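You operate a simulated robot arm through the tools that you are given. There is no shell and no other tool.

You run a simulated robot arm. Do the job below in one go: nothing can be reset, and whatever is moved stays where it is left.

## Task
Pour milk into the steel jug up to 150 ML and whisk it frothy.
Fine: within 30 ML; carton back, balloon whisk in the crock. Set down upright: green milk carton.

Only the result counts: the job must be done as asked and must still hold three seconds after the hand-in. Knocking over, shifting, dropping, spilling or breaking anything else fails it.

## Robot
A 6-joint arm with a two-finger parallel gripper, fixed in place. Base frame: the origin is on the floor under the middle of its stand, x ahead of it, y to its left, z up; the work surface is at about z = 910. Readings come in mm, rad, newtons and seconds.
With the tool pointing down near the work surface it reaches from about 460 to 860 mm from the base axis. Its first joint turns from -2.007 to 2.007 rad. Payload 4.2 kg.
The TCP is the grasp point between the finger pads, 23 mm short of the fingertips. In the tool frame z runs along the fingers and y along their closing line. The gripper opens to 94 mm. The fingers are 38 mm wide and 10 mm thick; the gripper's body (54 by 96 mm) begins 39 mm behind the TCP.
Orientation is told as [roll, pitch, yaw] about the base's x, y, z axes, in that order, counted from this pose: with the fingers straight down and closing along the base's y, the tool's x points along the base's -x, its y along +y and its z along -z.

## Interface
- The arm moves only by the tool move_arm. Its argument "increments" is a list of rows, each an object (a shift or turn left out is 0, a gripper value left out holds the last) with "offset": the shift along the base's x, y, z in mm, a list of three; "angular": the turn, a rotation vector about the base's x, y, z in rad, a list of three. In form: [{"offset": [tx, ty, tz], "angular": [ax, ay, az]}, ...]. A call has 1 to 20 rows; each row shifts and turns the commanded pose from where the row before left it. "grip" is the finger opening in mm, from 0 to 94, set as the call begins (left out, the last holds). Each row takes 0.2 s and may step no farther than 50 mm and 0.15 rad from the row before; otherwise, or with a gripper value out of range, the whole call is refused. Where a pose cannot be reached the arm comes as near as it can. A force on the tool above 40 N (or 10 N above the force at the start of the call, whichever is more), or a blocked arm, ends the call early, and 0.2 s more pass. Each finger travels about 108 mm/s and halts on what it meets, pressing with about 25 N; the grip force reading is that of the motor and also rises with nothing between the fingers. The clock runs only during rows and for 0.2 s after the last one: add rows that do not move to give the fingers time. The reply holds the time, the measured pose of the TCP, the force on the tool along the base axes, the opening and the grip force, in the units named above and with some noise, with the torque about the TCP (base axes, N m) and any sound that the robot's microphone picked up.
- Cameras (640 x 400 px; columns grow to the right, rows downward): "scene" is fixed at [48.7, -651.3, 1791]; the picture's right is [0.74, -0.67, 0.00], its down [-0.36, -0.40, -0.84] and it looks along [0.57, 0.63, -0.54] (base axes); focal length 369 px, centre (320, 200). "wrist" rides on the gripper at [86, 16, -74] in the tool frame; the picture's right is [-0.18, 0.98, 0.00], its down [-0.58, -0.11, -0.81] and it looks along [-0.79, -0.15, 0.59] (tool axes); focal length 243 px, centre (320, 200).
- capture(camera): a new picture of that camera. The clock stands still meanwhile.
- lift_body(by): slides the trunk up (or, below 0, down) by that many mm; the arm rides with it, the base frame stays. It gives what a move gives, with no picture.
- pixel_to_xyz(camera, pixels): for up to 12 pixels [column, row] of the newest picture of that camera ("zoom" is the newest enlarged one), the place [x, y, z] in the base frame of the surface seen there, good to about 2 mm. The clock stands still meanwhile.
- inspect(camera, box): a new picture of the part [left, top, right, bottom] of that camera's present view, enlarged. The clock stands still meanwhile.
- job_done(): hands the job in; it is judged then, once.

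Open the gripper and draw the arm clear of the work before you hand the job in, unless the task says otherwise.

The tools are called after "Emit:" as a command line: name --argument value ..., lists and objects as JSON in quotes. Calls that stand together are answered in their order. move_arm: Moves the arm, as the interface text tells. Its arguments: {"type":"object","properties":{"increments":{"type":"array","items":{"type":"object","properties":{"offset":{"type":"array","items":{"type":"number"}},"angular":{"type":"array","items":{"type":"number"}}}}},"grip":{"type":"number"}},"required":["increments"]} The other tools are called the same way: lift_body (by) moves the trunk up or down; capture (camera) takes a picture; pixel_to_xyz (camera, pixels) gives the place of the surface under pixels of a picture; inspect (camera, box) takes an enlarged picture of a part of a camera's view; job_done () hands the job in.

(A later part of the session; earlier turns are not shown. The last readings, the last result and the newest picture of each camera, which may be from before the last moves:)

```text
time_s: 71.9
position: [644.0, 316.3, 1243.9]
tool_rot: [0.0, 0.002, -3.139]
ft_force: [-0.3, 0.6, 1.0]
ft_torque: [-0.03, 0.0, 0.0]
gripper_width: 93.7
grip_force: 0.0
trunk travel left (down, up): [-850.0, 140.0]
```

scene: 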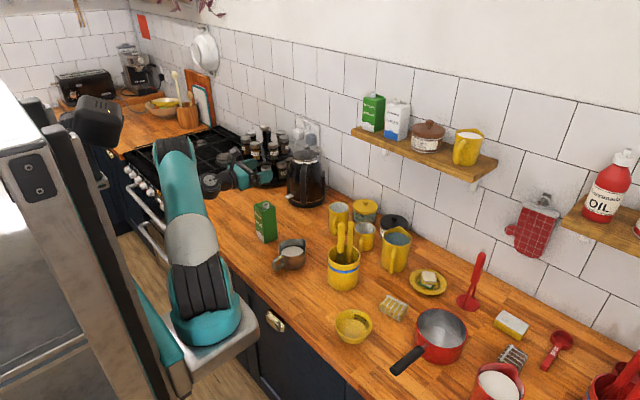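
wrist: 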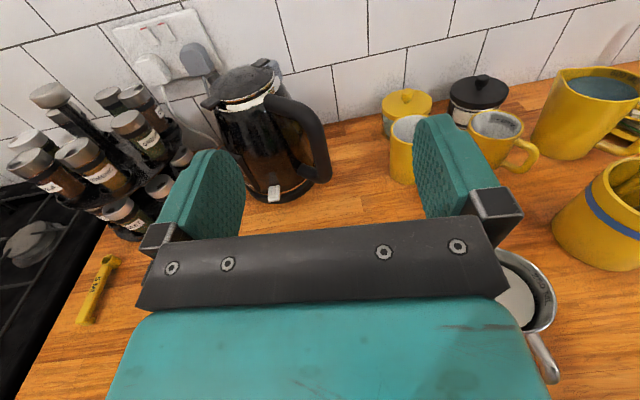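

Tool points down. I unwind the yaw by −π while moving over to look at the crock from about (666,-38,1330).

Emit:
move_arm --increments '[{"offset": [1, -10, 12], "angular": [0, 0, -0.149]}, {"offset": [1, -15, 12], "angular": [0, 0, -0.149]}, {"offset": [1, -18, 12], "angular": [0, 0, -0.149]}, {"offset": [1, -18, 12], "angular": [0, 0, -0.149]}, {"offset": [1, -18, 12], "angular": [0, 0, -0.149]}, {"offset": [1, -18, 12], "angular": [0, 0, -0.149]}, {"offset": [1, -18, 10], "angular": [0, 0, -0.149]}, {"offset": [1, -18, 4], "angular": [0, 0, -0.149]}, {"offset": [1, -18, 0], "angular": [0, 0, -0.149]}, {"offset": [1, -18, 0], "angular": [0, 0, -0.149]}, {"offset": [1, -18, 0], "angular": [0, 0, -0.149]}, {"offset": [1, -18, 0], "angular": [0, 0, -0.149]}, {"offset": [1, -18, 0], "angular": [0, 0, -0.149]}, {"offset": [1, -18, 0], "angular": [0, 0, -0.149]}, {"offset": [1, -18, 0], "angular": [0, 0, -0.149]}, {"offset": [1, -18, 0], "angular": [0, 0, -0.149]}, {"offset": [1, -18, 0], "angular": [0, 0, -0.149]}, {"offset": [1, -18, 0], "angular": [0, 0, -0.149]}, {"offset": [1, -18, 0], "angular": [0, 0, -0.149]}, {"offset": [1, -18, 0], "angular": [0, 0, -0.149]}]'

Emit:
move_arm --increments '[{"angular": [0, 0, -0.149]}, {"angular": [0, 0, -0.01]}, {}]'

Emit:
capture --camera "wrist"

Emit:
capture --camera "scene"

```text
time_s: 76.1
position: [665.2, -33.5, 1330.9]
tool_rot: [0.0, 0.002, 0.164]
ft_force: [0.4, 0.4, -0.2]
ft_torque: [-0.02, 0.02, 0.0]
gripper_width: 93.9
grip_force: 0.0
trunk travel left (down, up): [-850.0, 140.0]
```

```text
time_s: 76.9
position: [664.5, -34.0, 1330.9]
tool_rot: [0.001, 0.003, 0.003]
ft_force: [-1.1, -0.5, 0.2]
ft_torque: [0.05, -0.01, 0.01]
gripper_width: 94.1
grip_force: 0.1
trunk travel left (down, up): [-850.0, 140.0]
```

```text
taken
```

wrist: 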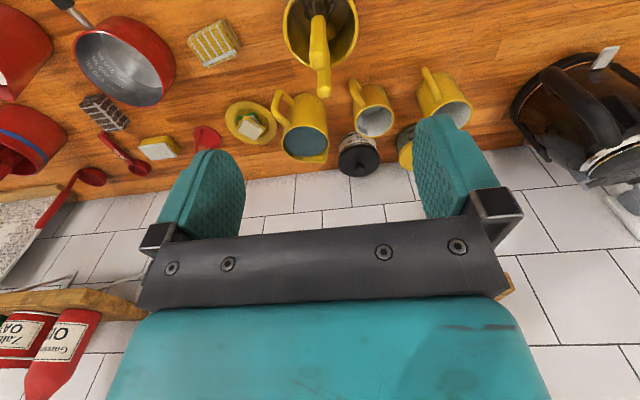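

```text
taken
```

scene: 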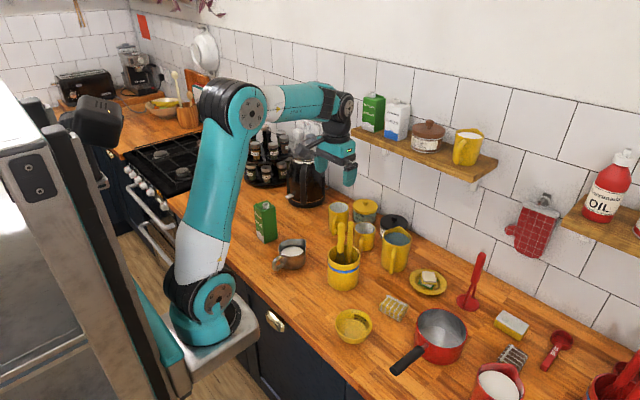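

The crock with its two handles is at (320,45) in the wrist view, slightly cut off. I back up 60 mm in x for a full view.

Emit:
move_arm --increments '[{"offset": [-40, 0, 0]}, {"offset": [-30, 0, 0]}, {}]'

Emit:
inspect --camera "wrist" --box '[260, 10, 380, 140]'

Emit:
inspect --camera "scene" --box '[315, 210, 375, 295]'

```text
time_s: 77.7
position: [593.4, -33.1, 1329.7]
tool_rot: [-0.001, 0.003, 0.006]
ft_force: [-0.5, 0.2, 0.7]
ft_torque: [0.01, -0.01, -0.01]
gripper_width: 94.2
grip_force: 0.2
trunk travel left (down, up): [-850.0, 140.0]
```

```text
3.08 times, centred on (320, 75) of wrist
```

zoom: 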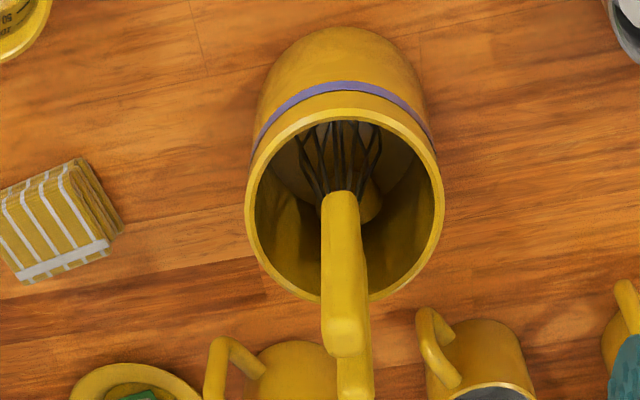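

```text
4.71 times, centred on (345, 252) of scene
```

zoom: 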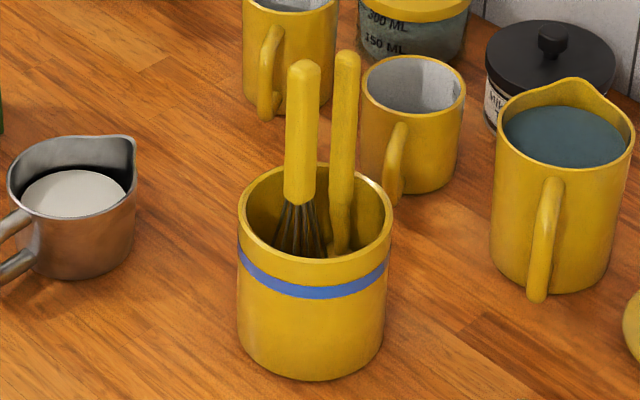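

The whisk (handle centreline near zoom column 301) and the other tool (column 345) are clear. I read points along both handles and the crock rim.

Emit:
pixel_to_xyz --camera "zoom" --pixels '[[304, 66], [303, 100], [301, 150], [299, 195], [289, 150], [315, 150], [347, 60], [345, 100], [342, 150], [340, 200], [338, 240], [299, 230]]'

Emit:
capture --camera "wrist"

Emit:
inspect --camera "wrist" --box '[260, 10, 380, 140]'

Emit:
pixel_to_xyz --camera "zoom" --pixels '[[345, 345], [342, 320], [342, 280], [340, 240], [338, 205], [328, 330], [362, 330], [355, 380], [345, 115], [252, 200], [436, 200], [345, 298]]'

```text
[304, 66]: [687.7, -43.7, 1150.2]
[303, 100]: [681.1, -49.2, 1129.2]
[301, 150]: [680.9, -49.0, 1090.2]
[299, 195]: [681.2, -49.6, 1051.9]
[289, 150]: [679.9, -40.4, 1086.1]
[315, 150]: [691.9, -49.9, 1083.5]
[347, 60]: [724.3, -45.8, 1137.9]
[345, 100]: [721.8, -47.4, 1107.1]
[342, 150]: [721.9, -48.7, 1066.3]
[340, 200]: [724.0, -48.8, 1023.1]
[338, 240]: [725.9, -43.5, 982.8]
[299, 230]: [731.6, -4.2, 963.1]
```

```text
taken
```

wrist: 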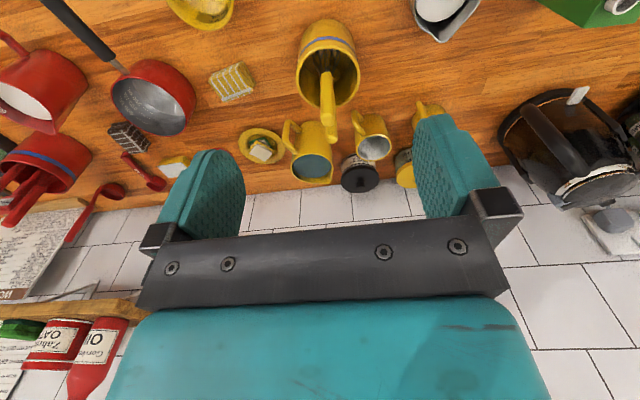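

```text
3.08 times, centred on (320, 75) of wrist
```

zoom: 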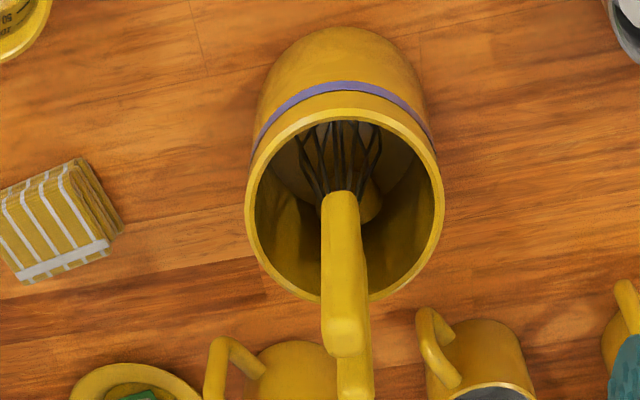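

```text
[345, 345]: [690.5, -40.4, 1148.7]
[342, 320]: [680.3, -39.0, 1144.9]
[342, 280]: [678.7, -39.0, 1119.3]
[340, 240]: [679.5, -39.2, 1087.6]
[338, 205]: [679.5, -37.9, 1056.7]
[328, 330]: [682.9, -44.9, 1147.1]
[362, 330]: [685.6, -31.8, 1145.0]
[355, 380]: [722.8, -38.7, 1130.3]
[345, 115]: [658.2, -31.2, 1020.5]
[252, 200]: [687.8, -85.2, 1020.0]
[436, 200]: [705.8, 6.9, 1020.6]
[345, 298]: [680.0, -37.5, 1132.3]
```

The whisk handle stands vertical: centre about (690,-40), z 1050–1150, 20 mm square; the other tool's face is at x≈722. Before taking it, I check the red crock's tools too, to be sure which is the balloon whisk.

Emit:
inspect --camera "wrist" --box '[0, 110, 120, 250]'

Emit:
inspect --camera "wrist" --box '[295, 10, 365, 80]'

Emit:
inspect --camera "scene" --box '[560, 330, 640, 400]'

```text
2.86 times, centred on (60, 180) of wrist
```

zoom: 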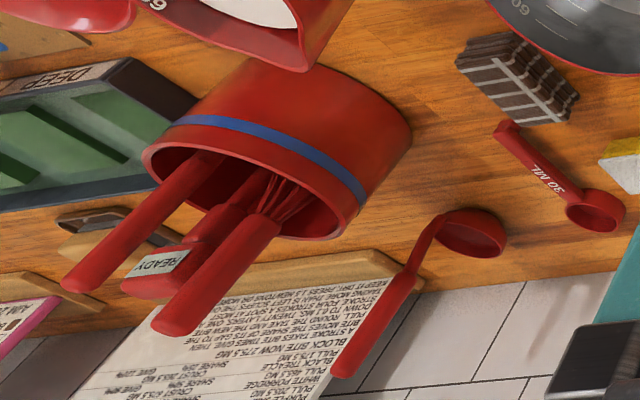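

```text
5.71 times, centred on (330, 45) of wrist
```

zoom: 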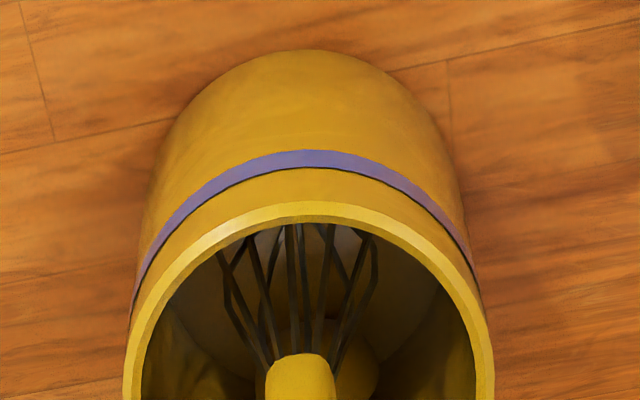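

```text
5.71 times, centred on (600, 365) of scene
```

zoom: 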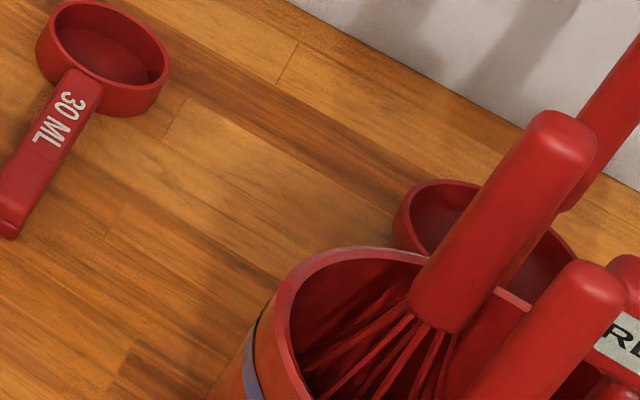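

There is a second, red whisk-like tool in the red crock, and a text board behind. I get its position and read the board.

Emit:
pixel_to_xyz --camera "zoom" --pixels '[[330, 258], [380, 330], [350, 350], [470, 240], [550, 140], [260, 330], [430, 200], [560, 330]]'

Emit:
inspect --camera "wrist" --box '[0, 190, 140, 300]'

```text
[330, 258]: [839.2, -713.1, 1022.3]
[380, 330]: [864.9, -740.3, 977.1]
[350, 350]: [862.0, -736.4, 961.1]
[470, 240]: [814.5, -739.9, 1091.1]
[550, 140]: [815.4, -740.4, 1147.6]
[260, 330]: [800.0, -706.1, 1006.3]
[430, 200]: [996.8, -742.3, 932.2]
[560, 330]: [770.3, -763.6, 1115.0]
```

```text
3.64 times, centred on (70, 245) of wrist
```

zoom: 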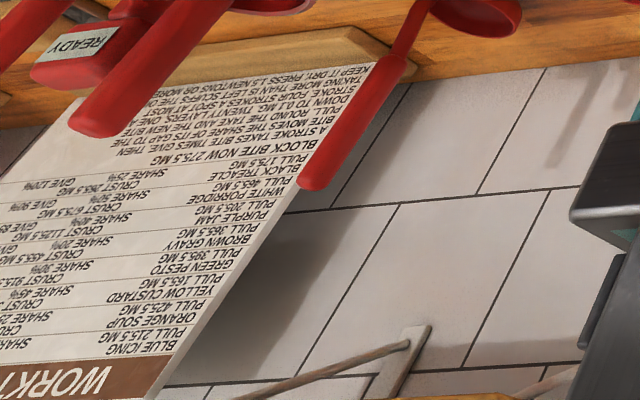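

The board is about something else (worktop cleaning). I move over toward the red crock near (815,-740) to see what kind of whisk it holds.

Emit:
move_arm --increments '[{"offset": [5, -45, 5]}, {"offset": [5, -45, 5]}, {"offset": [5, -45, 0]}, {"offset": [5, -45, 0]}, {"offset": [5, -45, 0]}, {"offset": [5, -45, 0]}, {"offset": [5, -45, 0]}, {"offset": [5, -45, 0]}, {"offset": [5, -45, 0]}, {"offset": [5, -45, 0]}, {"offset": [5, -45, 0]}, {"offset": [5, -45, 0]}, {"offset": [5, -45, 0]}, {}]'

Emit:
capture --camera "wrist"

```text
time_s: 80.7
position: [643.0, -550.7, 1330.5]
tool_rot: [0.001, 0.002, 0.007]
ft_force: [0.8, -0.1, 0.6]
ft_torque: [-0.02, 0.01, -0.02]
gripper_width: 94.2
grip_force: 0.1
out of reach, approached as far as the arm can: row 12, 13
trunk travel left (down, up): [-850.0, 140.0]
```

```text
taken
```

wrist: 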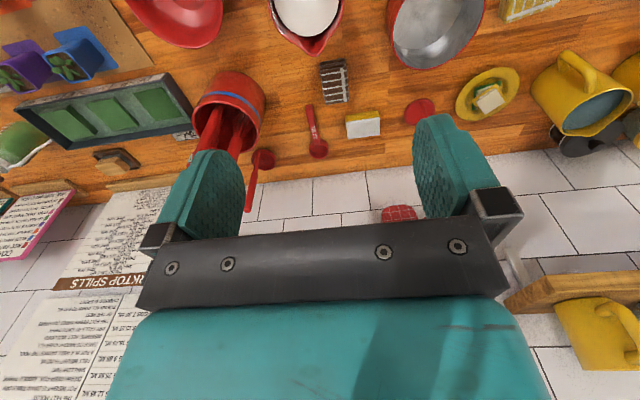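

The red crock is at (230,105). I zoom on it and on the boards below.

Emit:
inspect --camera "wrist" --box '[185, 60, 285, 170]'

Emit:
inspect --camera "wrist" --box '[0, 170, 180, 400]'

Emit:
inspect --camera "wrist" --box '[0, 180, 90, 280]'

```text
3.64 times, centred on (235, 115) of wrist
```

zoom: 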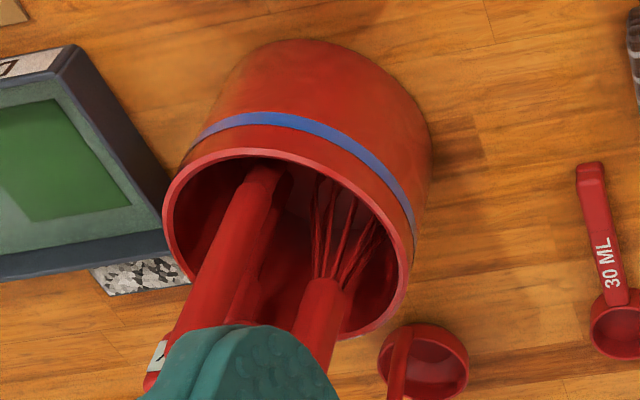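

```text
1.74 times, centred on (90, 285) of wrist
```

zoom: 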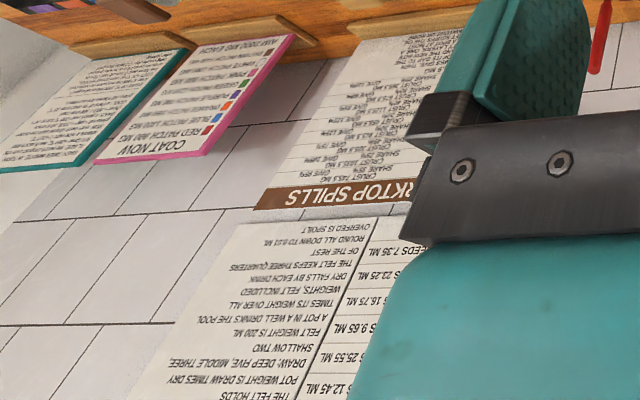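

```text
4.00 times, centred on (45, 230) of wrist
```

zoom: 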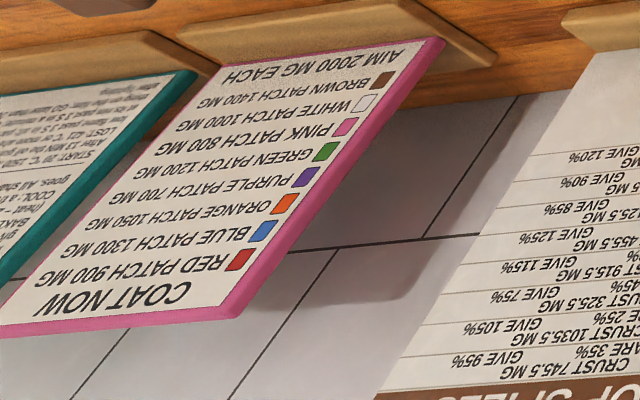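

I zoom on the red whisk's wires at about (241,125).

Emit:
inspect --camera "wrist" --box '[225, 100, 265, 140]'

```text
10.00 times, centred on (245, 120) of wrist
```

zoom: 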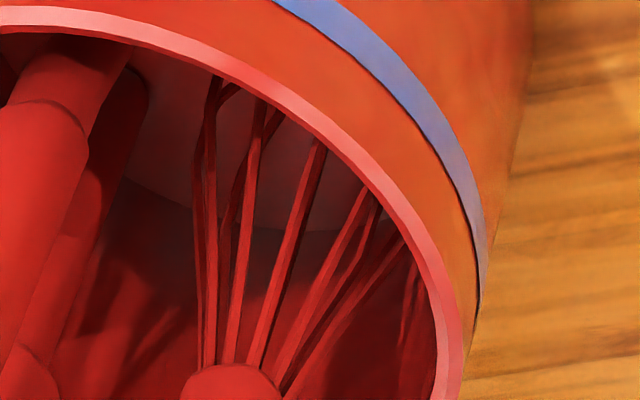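

Both whisks are of the same balloon shape; I will use the nearby wire one from the yellow crock. I move back above its handle at (687,-40).

Emit:
move_arm --increments '[{"offset": [3.7, 42.6, 0]}, {"offset": [3.7, 42.6, 0]}, {"offset": [3.7, 42.6, 0]}, {"offset": [3.7, 42.6, 0]}, {"offset": [3.7, 42.6, 0]}, {"offset": [3.7, 42.6, 0]}, {"offset": [3.7, 42.6, 0]}, {"offset": [3.7, 42.6, 0]}, {"offset": [3.7, 42.6, 0]}, {"offset": [3.7, 42.6, 0]}, {"offset": [3.7, 42.6, 0]}, {"offset": [3.3, 42, 0]}, {}, {}]'

```text
time_s: 83.7
position: [720.8, -57.0, 1365.8]
tool_rot: [0.0, 0.004, 0.005]
ft_force: [-0.3, 0.2, -0.7]
ft_torque: [0.0, 0.03, 0.04]
gripper_width: 94.1
grip_force: 0.0
out of reach, approached as far as the arm can: row 4, 5, 6, 7, 8, 9
trunk travel left (down, up): [-850.0, 140.0]
```

The arm took a detour (some rows out of reach) but is now at (721,-57,1366). I check the arrangement before going on.

Emit:
capture --camera "scene"

Emit:
capture --camera "wrist"

```text
taken
```

scene: 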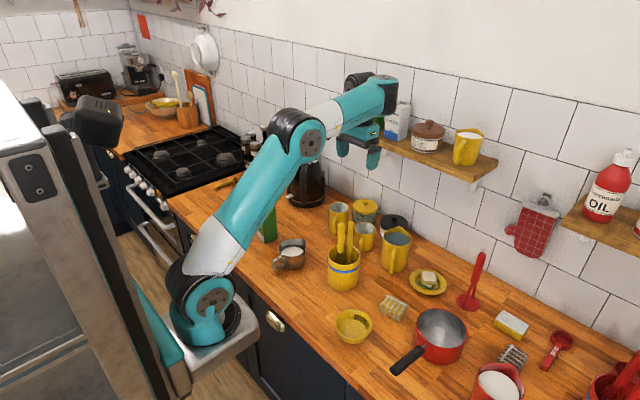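

```text
taken
```

wrist: 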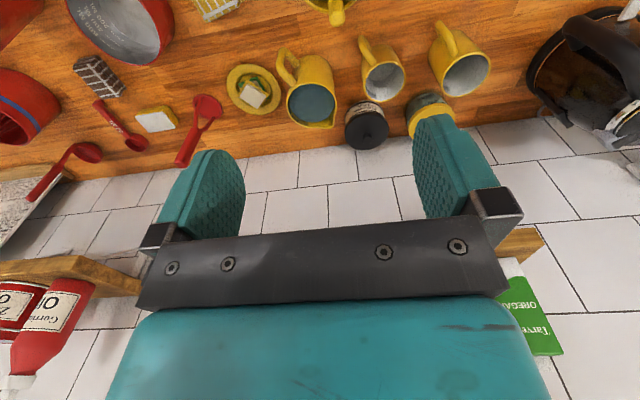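

The arm's wrist is now folded the other way (wrist joint outward, near the shelf). I measure how close it is to the shelf and its cartons.

Emit:
pixel_to_xyz --camera "scene" --pixels '[[390, 95], [375, 80], [385, 120], [397, 125], [400, 150], [430, 165], [355, 140], [310, 140], [350, 115], [375, 135]]'

Emit:
inspect --camera "scene" --box '[300, 60, 420, 180]'

```text
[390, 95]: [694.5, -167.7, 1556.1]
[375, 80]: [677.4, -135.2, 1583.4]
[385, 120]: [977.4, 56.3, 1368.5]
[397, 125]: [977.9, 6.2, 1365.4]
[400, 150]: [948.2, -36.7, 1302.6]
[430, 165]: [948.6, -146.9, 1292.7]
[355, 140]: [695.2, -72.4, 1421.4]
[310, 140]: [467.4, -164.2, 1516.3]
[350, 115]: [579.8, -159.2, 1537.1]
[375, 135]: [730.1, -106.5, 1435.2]
```

```text
3.33 times, centred on (360, 120) of scene
```

zoom: 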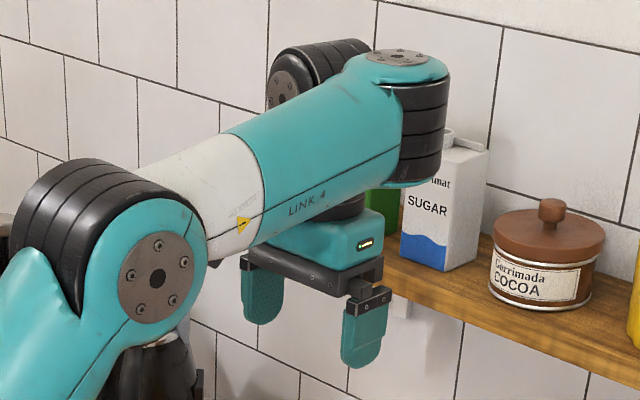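

The wrist is at (694,-168,1556), well clear of the shelf (x≥948). I try approaching the spot above the whisk, (687,-40,1300), in small steps.

Emit:
move_arm --increments '[{"offset": [-11, 6, -20]}, {"offset": [-11, 6, -20]}, {"offset": [-12, 5, -20]}, {}]'

```text
time_s: 84.7
position: [733.1, -34.1, 1348.5]
tool_rot: [-0.001, 0.008, 0.006]
ft_force: [-0.1, 0.5, -0.2]
ft_torque: [0.01, 0.0, -0.04]
gripper_width: 94.0
grip_force: 0.1
out of reach, approached as far as the arm can: row 1, 2, 3
trunk travel left (down, up): [-850.0, 140.0]
```

In this wrist configuration the near spot is out of reach. I swing toward +y at height (free space) to try to get the arm back into its earlier configuration.

Emit:
move_arm --increments '[{"offset": [0, 35, 5]}, {"offset": [0, 35, 5]}, {"offset": [-5, 35, 5]}, {"offset": [-5, 35, 0]}, {"offset": [-5, 35, 0]}, {"offset": [-10, 35, 0]}, {"offset": [-10, 35, 0]}, {}]'

Emit:
capture --camera "scene"

```text
time_s: 86.5
position: [698.4, 209.7, 1364.0]
tool_rot: [0.0, 0.002, 0.006]
ft_force: [-0.3, -0.2, 0.0]
ft_torque: [0.0, 0.0, 0.01]
gripper_width: 94.2
grip_force: 0.1
trunk travel left (down, up): [-850.0, 140.0]
```

```text
taken
```

scene: 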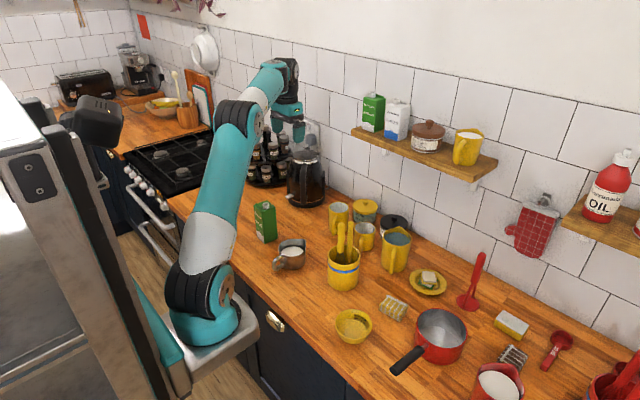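

Emit:
inspect --camera "scene" --box '[200, 50, 330, 160]'

```text
3.64 times, centred on (265, 105) of scene
```

zoom: 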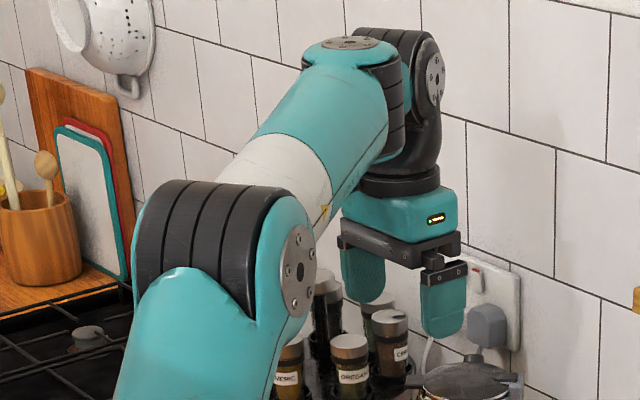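

I see the wrist layout better now: the joint at the forearm's end has a vertical axis and is folded sideways. I measure the forearm end, next joint and hand to see which way to turn to unfold it.

Emit:
pixel_to_xyz --camera "zoom" --pixels '[[350, 43], [437, 80], [400, 185], [300, 60], [260, 150], [300, 270], [400, 215], [360, 245], [220, 220], [380, 35]]'

```text
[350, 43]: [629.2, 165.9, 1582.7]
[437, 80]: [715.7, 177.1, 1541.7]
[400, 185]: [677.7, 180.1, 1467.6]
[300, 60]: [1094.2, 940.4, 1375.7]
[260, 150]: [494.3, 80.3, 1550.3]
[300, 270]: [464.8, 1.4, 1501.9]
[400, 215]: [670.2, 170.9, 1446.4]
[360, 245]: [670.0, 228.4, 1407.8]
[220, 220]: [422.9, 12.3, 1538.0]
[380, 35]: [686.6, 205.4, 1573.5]
```

The wrist link is nearly in line with the forearm here, so this region is comfortable. I test whether the spot above the jug (640,144,1330) is reachable from here.

Emit:
move_arm --increments '[{"offset": [-15, -16, -8]}, {"offset": [-15, -16, -8]}, {"offset": [-14, -17, -9]}, {"offset": [-14, -16, -9]}, {}]'

```text
time_s: 87.7
position: [640.9, 144.2, 1329.4]
tool_rot: [0.0, 0.003, 0.005]
ft_force: [-0.1, -0.4, -0.6]
ft_torque: [0.01, 0.0, -0.02]
gripper_width: 94.1
grip_force: 0.1
trunk travel left (down, up): [-850.0, 140.0]
```

Reached. From this side I go toward the whisk in small steps: (665,-34,1330) was reachable this way before.

Emit:
move_arm --increments '[{"offset": [4, -30, 0]}, {"offset": [4, -30, 0]}, {"offset": [4, -30, 0]}, {"offset": [4, -30, 0]}, {"offset": [4, -30, 0]}, {"offset": [4, -28, 0]}, {}]'

Emit:
capture --camera "scene"

```text
time_s: 89.3
position: [665.2, -34.8, 1331.2]
tool_rot: [0.0, 0.003, 0.005]
ft_force: [-0.8, -0.8, -0.7]
ft_torque: [0.01, -0.04, -0.02]
gripper_width: 93.7
grip_force: 0.1
trunk travel left (down, up): [-850.0, 140.0]
```

```text
taken
```

scene: 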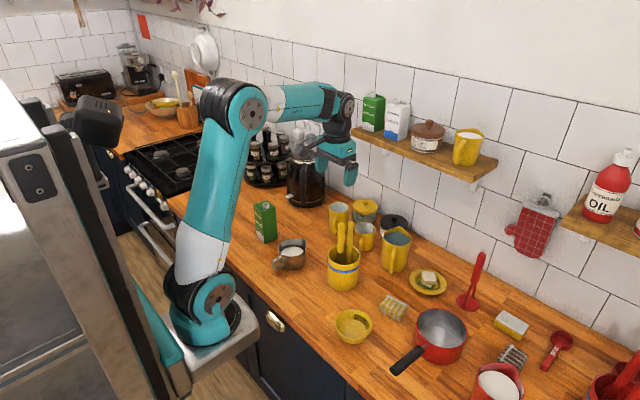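

The arm is back in its earlier configuration. I move above the whisk handle, to (687,-40), and descend part-way to check alignment.

Emit:
move_arm --increments '[{"offset": [11, -2.5, 0]}, {"offset": [11, -2.7, 0]}, {"offset": [0, 0, -35]}, {"offset": [0, 0, -35]}, {"offset": [0, 0, -30]}, {}]'

Emit:
inspect --camera "scene" --box '[300, 130, 400, 260]'

Emit:
capture --camera "wrist"

```text
time_s: 90.7
position: [686.5, -37.9, 1229.8]
tool_rot: [0.001, 0.004, 0.006]
ft_force: [1.0, -0.4, 0.3]
ft_torque: [0.01, 0.0, -0.01]
gripper_width: 94.0
grip_force: 0.2
trunk travel left (down, up): [-850.0, 140.0]
```

```text
3.08 times, centred on (350, 195) of scene
```

zoom: 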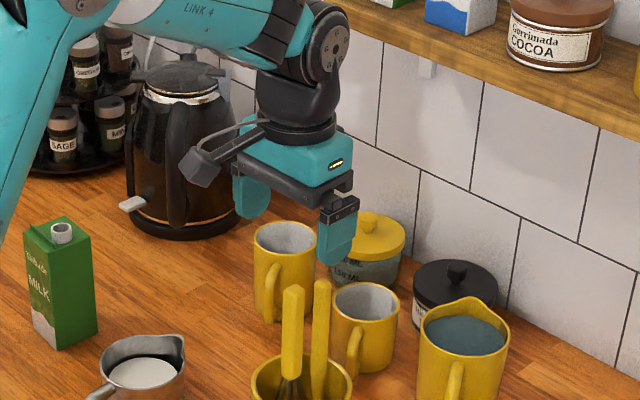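

```text
taken
```

wrist: 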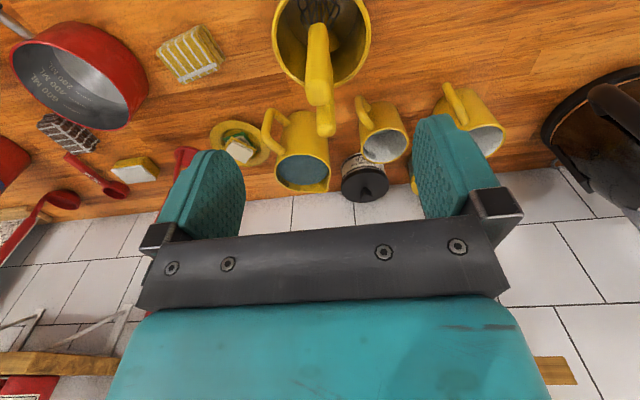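

The handle lies centred between the open fingers in y and the other tool is ahead in x. I descend to z≈1118.

Emit:
move_arm --increments '[{"offset": [0, -0.5, -35]}, {"offset": [0, 0, -30]}, {"offset": [0, 0, -25]}, {"offset": [0, 0, -20]}, {}]'

Emit:
inspect --camera "scene" --box '[300, 170, 400, 300]'

Emit:
capture --camera "wrist"

```text
time_s: 91.9
position: [689.0, -37.8, 1120.9]
tool_rot: [-0.002, 0.003, 0.005]
ft_force: [-0.1, -0.4, 0.2]
ft_torque: [0.0, -0.02, 0.0]
gripper_width: 94.1
grip_force: 0.1
trunk travel left (down, up): [-850.0, 140.0]
```

```text
3.08 times, centred on (350, 235) of scene
```

zoom: 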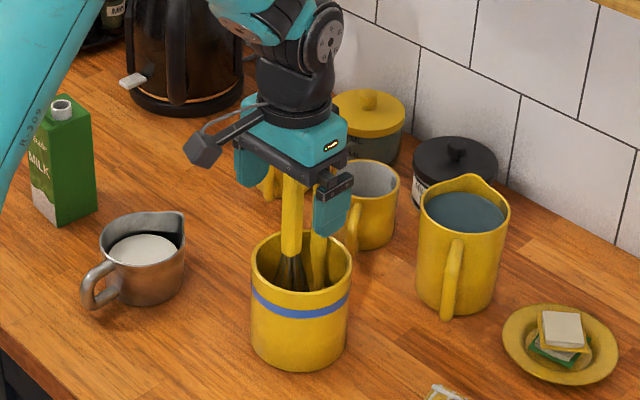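

```text
taken
```

wrist: 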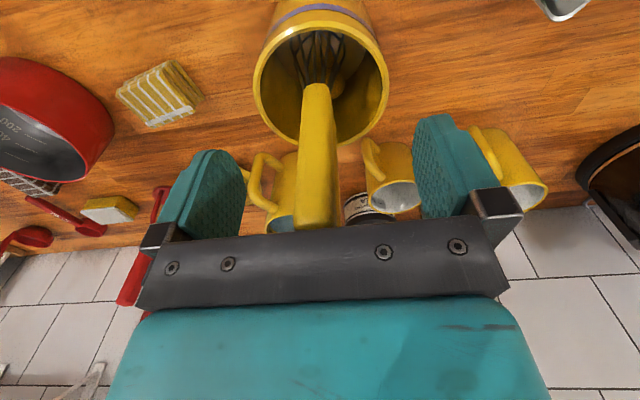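

The handle is between the fingers, the other tool outside them. I close on the handle.

Emit:
move_arm --grip 10 --increments '[{"offset": [0, -1, 0]}, {}, {}, {}, {}]'

Emit:
capture --camera "wrist"

```text
time_s: 93.1
position: [687.0, -37.4, 1121.2]
tool_rot: [0.0, 0.004, 0.007]
ft_force: [0.6, 0.5, -0.3]
ft_torque: [0.04, -0.02, -0.01]
gripper_width: 17.9
grip_force: 25.1
trunk travel left (down, up): [-850.0, 140.0]
```

```text
taken
```

wrist: 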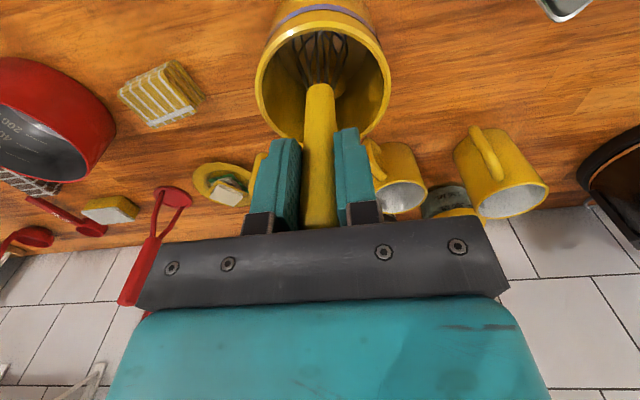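

Whisk held (17.9 mm, 25 N). I lift straight up slowly and watch the other tool and crock.

Emit:
move_arm --increments '[{"offset": [0, 0, 5]}, {"offset": [0, 0, 10]}, {"offset": [0, 0, 15]}, {"offset": [0, 0, 15]}, {}]'

Emit:
inspect --camera "scene" --box '[300, 150, 400, 300]'

```text
time_s: 94.3
position: [688.0, -41.1, 1165.7]
tool_rot: [0.0, 0.004, 0.006]
ft_force: [-0.6, -0.8, 0.2]
ft_torque: [0.01, -0.03, -0.02]
gripper_width: 17.9
grip_force: 24.7
trunk travel left (down, up): [-850.0, 140.0]
```

```text
2.67 times, centred on (350, 225) of scene
```

zoom: 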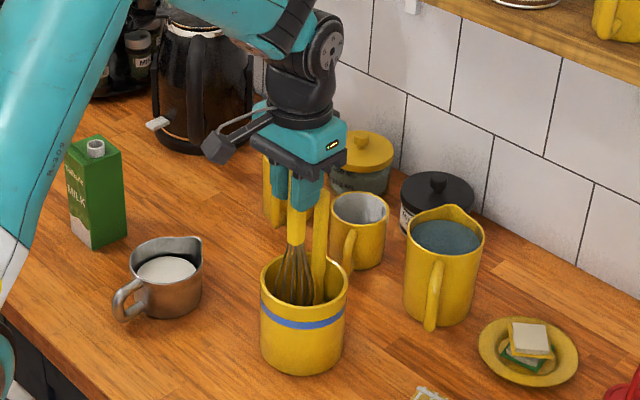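

The whisk comes up freely. I lift another 100 mm.

Emit:
move_arm --increments '[{"offset": [0, 0, 20]}, {"offset": [0, 0, 20]}, {"offset": [0, 0, 20]}, {"offset": [0, 0, 20]}, {"offset": [0, 0, 20]}, {}]'

Emit:
inspect --camera "scene" --box '[290, 130, 400, 290]'

```text
time_s: 95.7
position: [688.6, -38.6, 1264.0]
tool_rot: [-0.001, 0.002, 0.005]
ft_force: [-0.3, -0.4, -0.5]
ft_torque: [0.0, 0.0, 0.01]
gripper_width: 17.4
grip_force: 24.7
trunk travel left (down, up): [-850.0, 140.0]
```

```text
2.50 times, centred on (345, 210) of scene
```

zoom: 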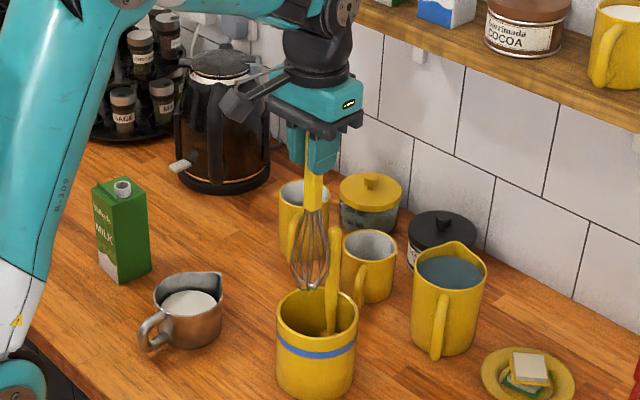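

A real balloon whisk; its bottom is at zoom (310,288). I measure the tip and the balloon's width.

Emit:
pixel_to_xyz --camera "zoom" --pixels '[[310, 288], [309, 284], [293, 262], [329, 260], [292, 250], [328, 245], [313, 200], [313, 208], [314, 180]]'

Emit:
inspect --camera "scene" --box '[325, 190, 360, 255]'

```text
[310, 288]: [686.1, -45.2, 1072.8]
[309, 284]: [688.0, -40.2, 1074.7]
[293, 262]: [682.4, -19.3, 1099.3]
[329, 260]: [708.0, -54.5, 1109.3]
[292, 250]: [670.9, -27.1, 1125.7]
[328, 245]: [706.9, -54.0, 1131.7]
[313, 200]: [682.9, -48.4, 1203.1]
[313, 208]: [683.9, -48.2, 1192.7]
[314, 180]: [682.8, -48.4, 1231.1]
```

```text
6.15 times, centred on (342, 222) of scene
```

zoom: 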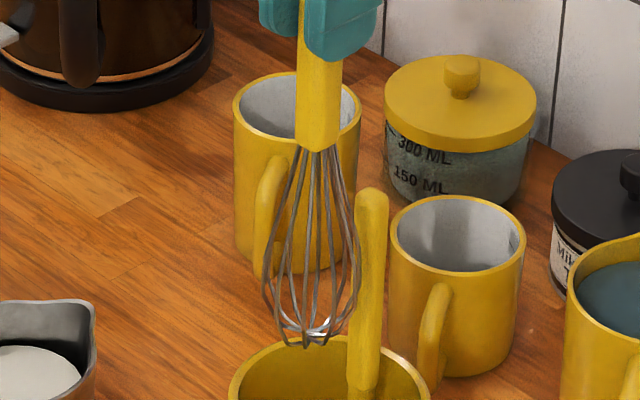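

The tip is about 206 mm below the TCP, the balloon radius about 23 mm. I carry the whisk at this height over the jug so that its axis is at (640,144).

Emit:
move_arm --increments '[{"offset": [-8, 20, 0]}, {"offset": [-10, 36, 0]}, {"offset": [-10, 36, 0]}, {"offset": [-10, 36, 0]}, {"offset": [-8, 36, 0]}, {"offset": [-4, 19, 0]}, {}, {}]'

Emit:
capture --camera "wrist"

Emit:
inspect --camera "scene" --box '[250, 130, 350, 290]'

```text
time_s: 97.5
position: [638.0, 144.9, 1266.5]
tool_rot: [0.0, 0.004, 0.003]
ft_force: [-0.2, 0.3, -0.1]
ft_torque: [0.0, -0.02, 0.0]
gripper_width: 17.6
grip_force: 25.0
trunk travel left (down, up): [-850.0, 140.0]
```

```text
taken
```

wrist: 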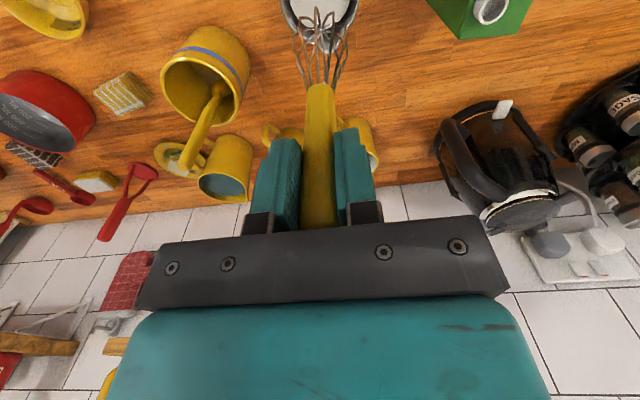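

```text
2.50 times, centred on (300, 210) of scene
```

zoom: 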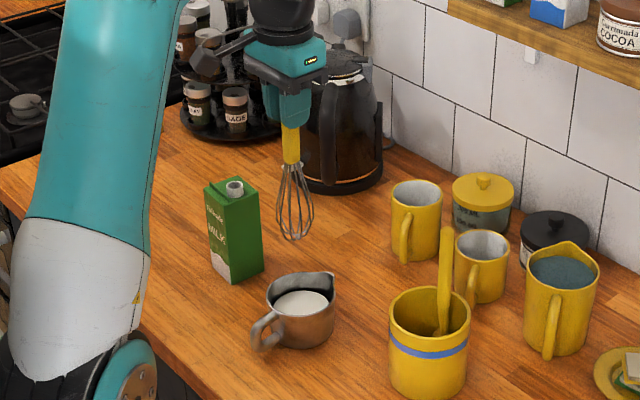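

The whisk hangs over the jug. I measure its handle and tip positions against the jug's centre before lowering.

Emit:
inspect --camera "scene" --box '[275, 170, 310, 270]'

Emit:
inspect --camera "wrist" --box '[270, 0, 370, 110]'

```text
4.00 times, centred on (292, 220) of scene
```

zoom: 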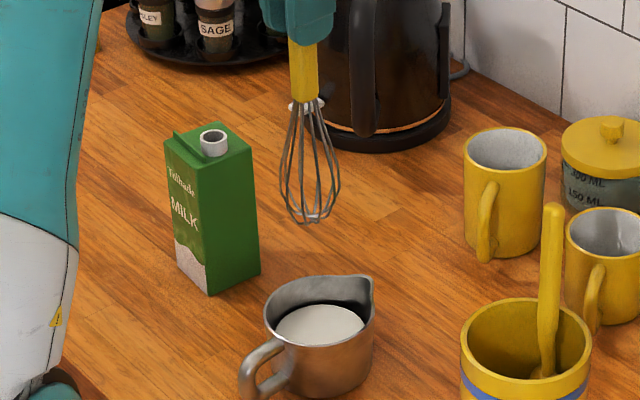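

```text
3.64 times, centred on (320, 55) of wrist
```

zoom: 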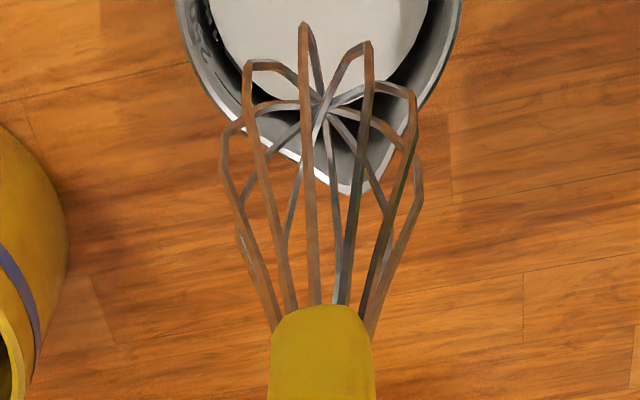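

I read the tip's crossing point in the wrist zoom and handle bottom.

Emit:
pixel_to_xyz --camera "zoom" --pixels '[[322, 104], [321, 108], [326, 98], [305, 60], [369, 60], [247, 80], [412, 100], [320, 330], [300, 380], [345, 380]]'

Emit:
inspect --camera "scene" --box '[280, 180, 305, 230]'

```text
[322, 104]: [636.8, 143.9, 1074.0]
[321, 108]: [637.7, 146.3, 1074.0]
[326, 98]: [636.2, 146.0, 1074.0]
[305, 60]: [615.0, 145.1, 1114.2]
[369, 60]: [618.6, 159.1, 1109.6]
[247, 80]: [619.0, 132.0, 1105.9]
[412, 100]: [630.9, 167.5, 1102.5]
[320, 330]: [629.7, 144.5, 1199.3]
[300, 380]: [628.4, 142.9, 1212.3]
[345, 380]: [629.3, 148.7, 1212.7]
```

```text
8.00 times, centred on (292, 205) of scene
```

zoom: 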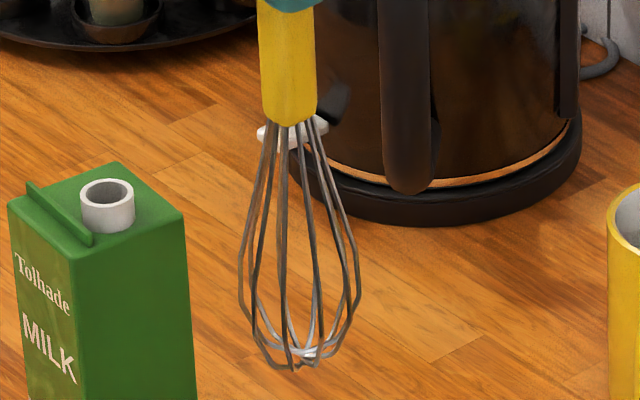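

The whisk axis is at (637,145.5) and its tip at z≈1071 (195 mm below TCP). I centre it on the jug (640,144) and lower it into the milk to tip z≈928.

Emit:
move_arm --increments '[{"offset": [2.5, -1.3, -30]}, {"offset": [0, 0, -30]}, {"offset": [0, 0, -25]}, {}]'

Emit:
inspect --camera "scene" --box '[265, 190, 325, 280]'

Emit:
inspect --camera "wrist" --box '[270, 0, 370, 110]'

```text
time_s: 98.5
position: [638.4, 141.3, 1181.0]
tool_rot: [0.0, 0.002, 0.004]
ft_force: [-0.4, -0.3, -0.5]
ft_torque: [-0.01, 0.01, -0.01]
gripper_width: 17.6
grip_force: 25.0
trunk travel left (down, up): [-850.0, 140.0]
```

```text
4.44 times, centred on (295, 235) of scene
```

zoom: 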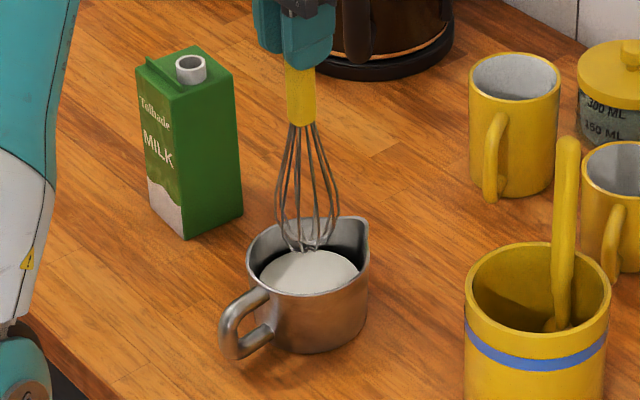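

```text
3.64 times, centred on (320, 55) of wrist
```

zoom: 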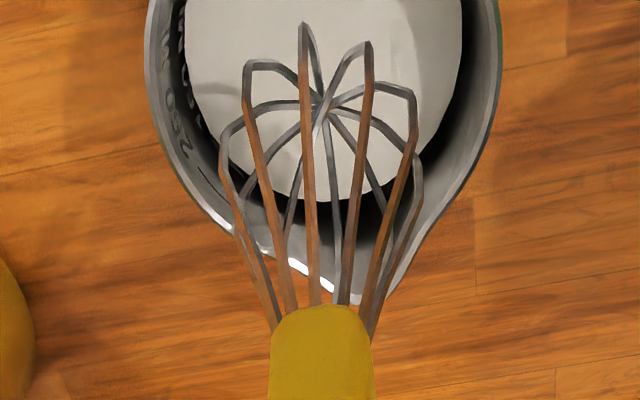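

Centred over the jug (milk disc 185–462, tip at 322 in the zoom). I lower the whisk into the milk.

Emit:
move_arm --increments '[{"offset": [0, 0, -22]}, {"offset": [0, 0, -20]}, {"offset": [0, 0, -16]}, {}, {}]'

Emit:
inspect --camera "scene" --box '[265, 200, 325, 280]'

Emit:
inspect --camera "wrist" --box '[270, 0, 370, 110]'

```text
time_s: 99.7
position: [638.8, 141.0, 1122.3]
tool_rot: [0.001, 0.004, 0.005]
ft_force: [0.9, 0.1, -1.3]
ft_torque: [-0.02, -0.01, 0.0]
gripper_width: 17.5
grip_force: 24.8
trunk travel left (down, up): [-850.0, 140.0]
```

```text
5.00 times, centred on (295, 240) of scene
```

zoom: 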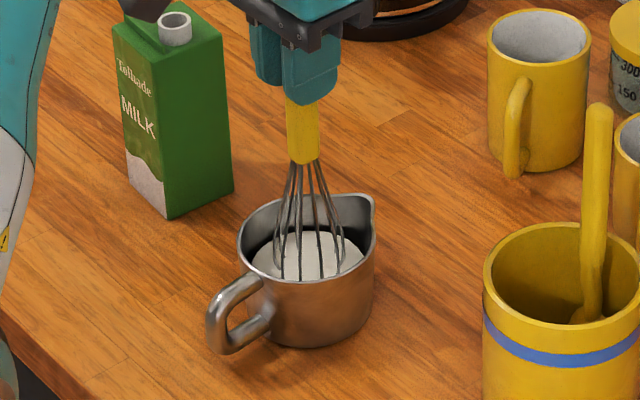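

```text
3.64 times, centred on (320, 55) of wrist
```

zoom: 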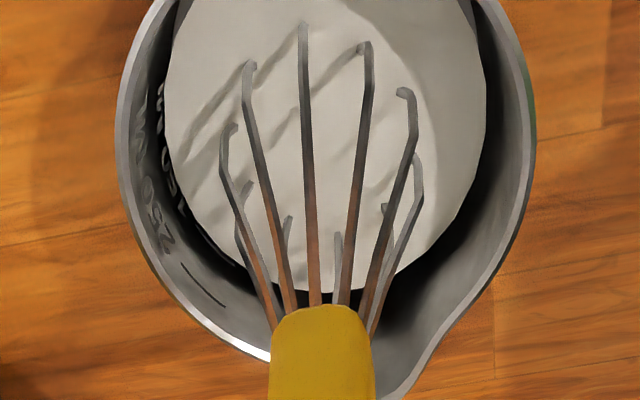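

The whisk is in the milk with room all round. I start stirring in circles of about 9 mm radius.

Emit:
move_arm --increments '[{"offset": [8, 0, 0]}, {"offset": [-8, 8, 0]}, {"offset": [-8, -8, 0]}, {"offset": [8, -8, 0]}, {"offset": [8, 8, 0]}, {"offset": [-8, 8, 0]}, {"offset": [-8, -8, 0]}, {"offset": [8, -8, 0]}, {"offset": [8, 8, 0]}, {"offset": [-8, 8, 0]}, {"offset": [-8, -8, 0]}, {"offset": [8, -8, 0]}, {"offset": [8, 8, 0]}, {"offset": [-8, 8, 0]}, {"offset": [-8, -8, 0]}, {"offset": [8, -8, 0]}, {"offset": [8, 8, 0]}, {"offset": [-8, 0, 0]}]'

Emit:
inspect --camera "scene" --box '[265, 200, 325, 280]'

Emit:
inspect --camera "wrist" --box '[270, 0, 370, 110]'

```text
time_s: 103.5
position: [639.6, 142.9, 1123.1]
tool_rot: [0.0, 0.003, 0.006]
ft_force: [0.4, 0.3, -1.0]
ft_torque: [0.01, 0.0, 0.0]
gripper_width: 17.7
grip_force: 25.1
trunk travel left (down, up): [-850.0, 140.0]
```

```text
5.00 times, centred on (295, 240) of scene
```

zoom: 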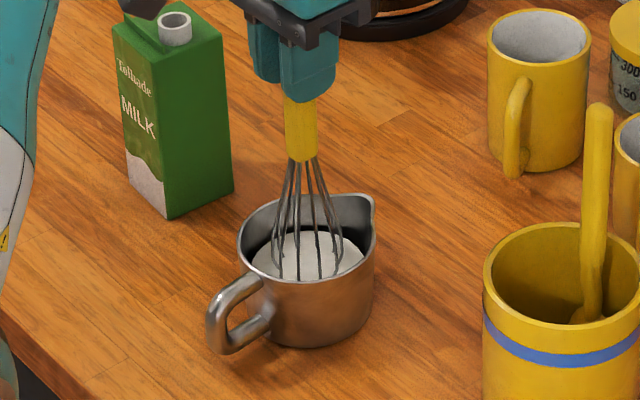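

```text
3.64 times, centred on (320, 55) of wrist
```

zoom: 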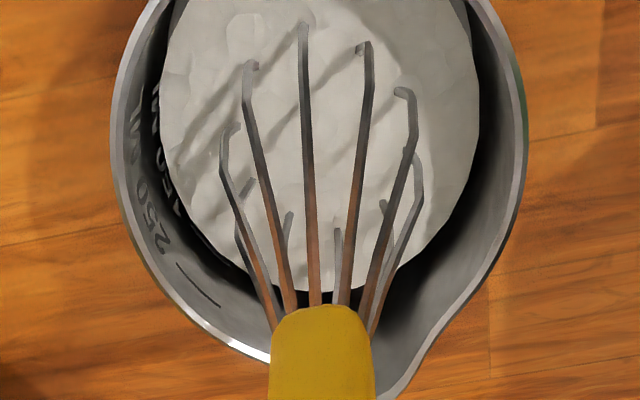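

The surface is turning bumpy with foam and the jug has not moved. I keep whisking, a bit more briskly.

Emit:
move_arm --increments '[{"offset": [9, 0, 0]}, {"offset": [-9, 9, 0]}, {"offset": [-9, -9, 0]}, {"offset": [9, -9, 0]}, {"offset": [9, 9, 0]}, {"offset": [-9, 9, 0]}, {"offset": [-9, -9, 0]}, {"offset": [9, -9, 0]}, {"offset": [9, 9, 0]}, {"offset": [-9, 9, 0]}, {"offset": [-9, -9, 0]}, {"offset": [9, -9, 0]}, {"offset": [9, 9, 0]}, {"offset": [-9, 9, 0]}, {"offset": [-9, -9, 0]}, {"offset": [9, -9, 0]}, {"offset": [9, 9, 0]}, {"offset": [-9, 0, 0]}]'

Emit:
move_arm --increments '[{"offset": [0, 9, 0]}, {"offset": [0, -18, 0]}, {"offset": [0, 18, 0]}, {"offset": [0, -18, 0]}, {"offset": [0, 18, 0]}, {"offset": [0, -18, 0]}, {"offset": [0, 18, 0]}, {"offset": [0, -18, 0]}, {"offset": [0, 18, 0]}, {"offset": [0, -18, 0]}, {"offset": [0, 18, 0]}, {"offset": [0, -18, 0]}, {"offset": [0, 18, 0]}, {"offset": [0, -18, 0]}, {"offset": [0, 18, 0]}, {"offset": [0, -18, 0]}, {"offset": [0, 18, 0]}, {"offset": [0, -9, 0]}]'

Emit:
inspect --camera "scene" --box '[265, 200, 325, 280]'

Emit:
inspect --camera "wrist" --box '[270, 0, 370, 110]'

```text
time_s: 107.3
position: [639.6, 142.3, 1122.6]
tool_rot: [0.0, 0.003, 0.008]
ft_force: [0.2, -0.3, -0.7]
ft_torque: [0.01, -0.01, 0.02]
gripper_width: 17.6
grip_force: 25.4
trunk travel left (down, up): [-850.0, 140.0]
```

```text
time_s: 111.1
position: [639.9, 143.5, 1123.6]
tool_rot: [-0.002, 0.004, 0.007]
ft_force: [0.0, 0.3, -0.8]
ft_torque: [-0.03, -0.01, 0.01]
gripper_width: 17.4
grip_force: 24.9
trunk travel left (down, up): [-850.0, 140.0]
```

```text
5.00 times, centred on (295, 240) of scene
```

zoom: 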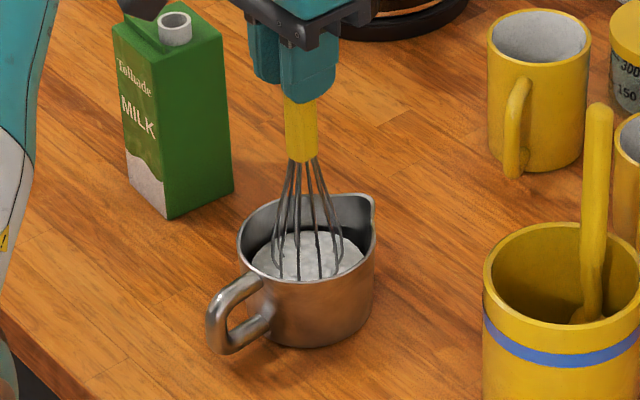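

```text
3.64 times, centred on (320, 55) of wrist
```

zoom: 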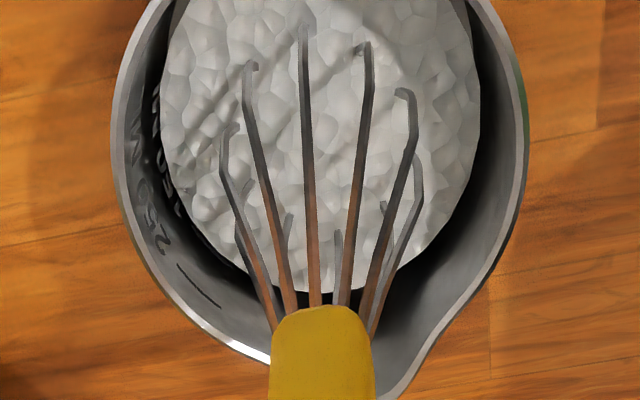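

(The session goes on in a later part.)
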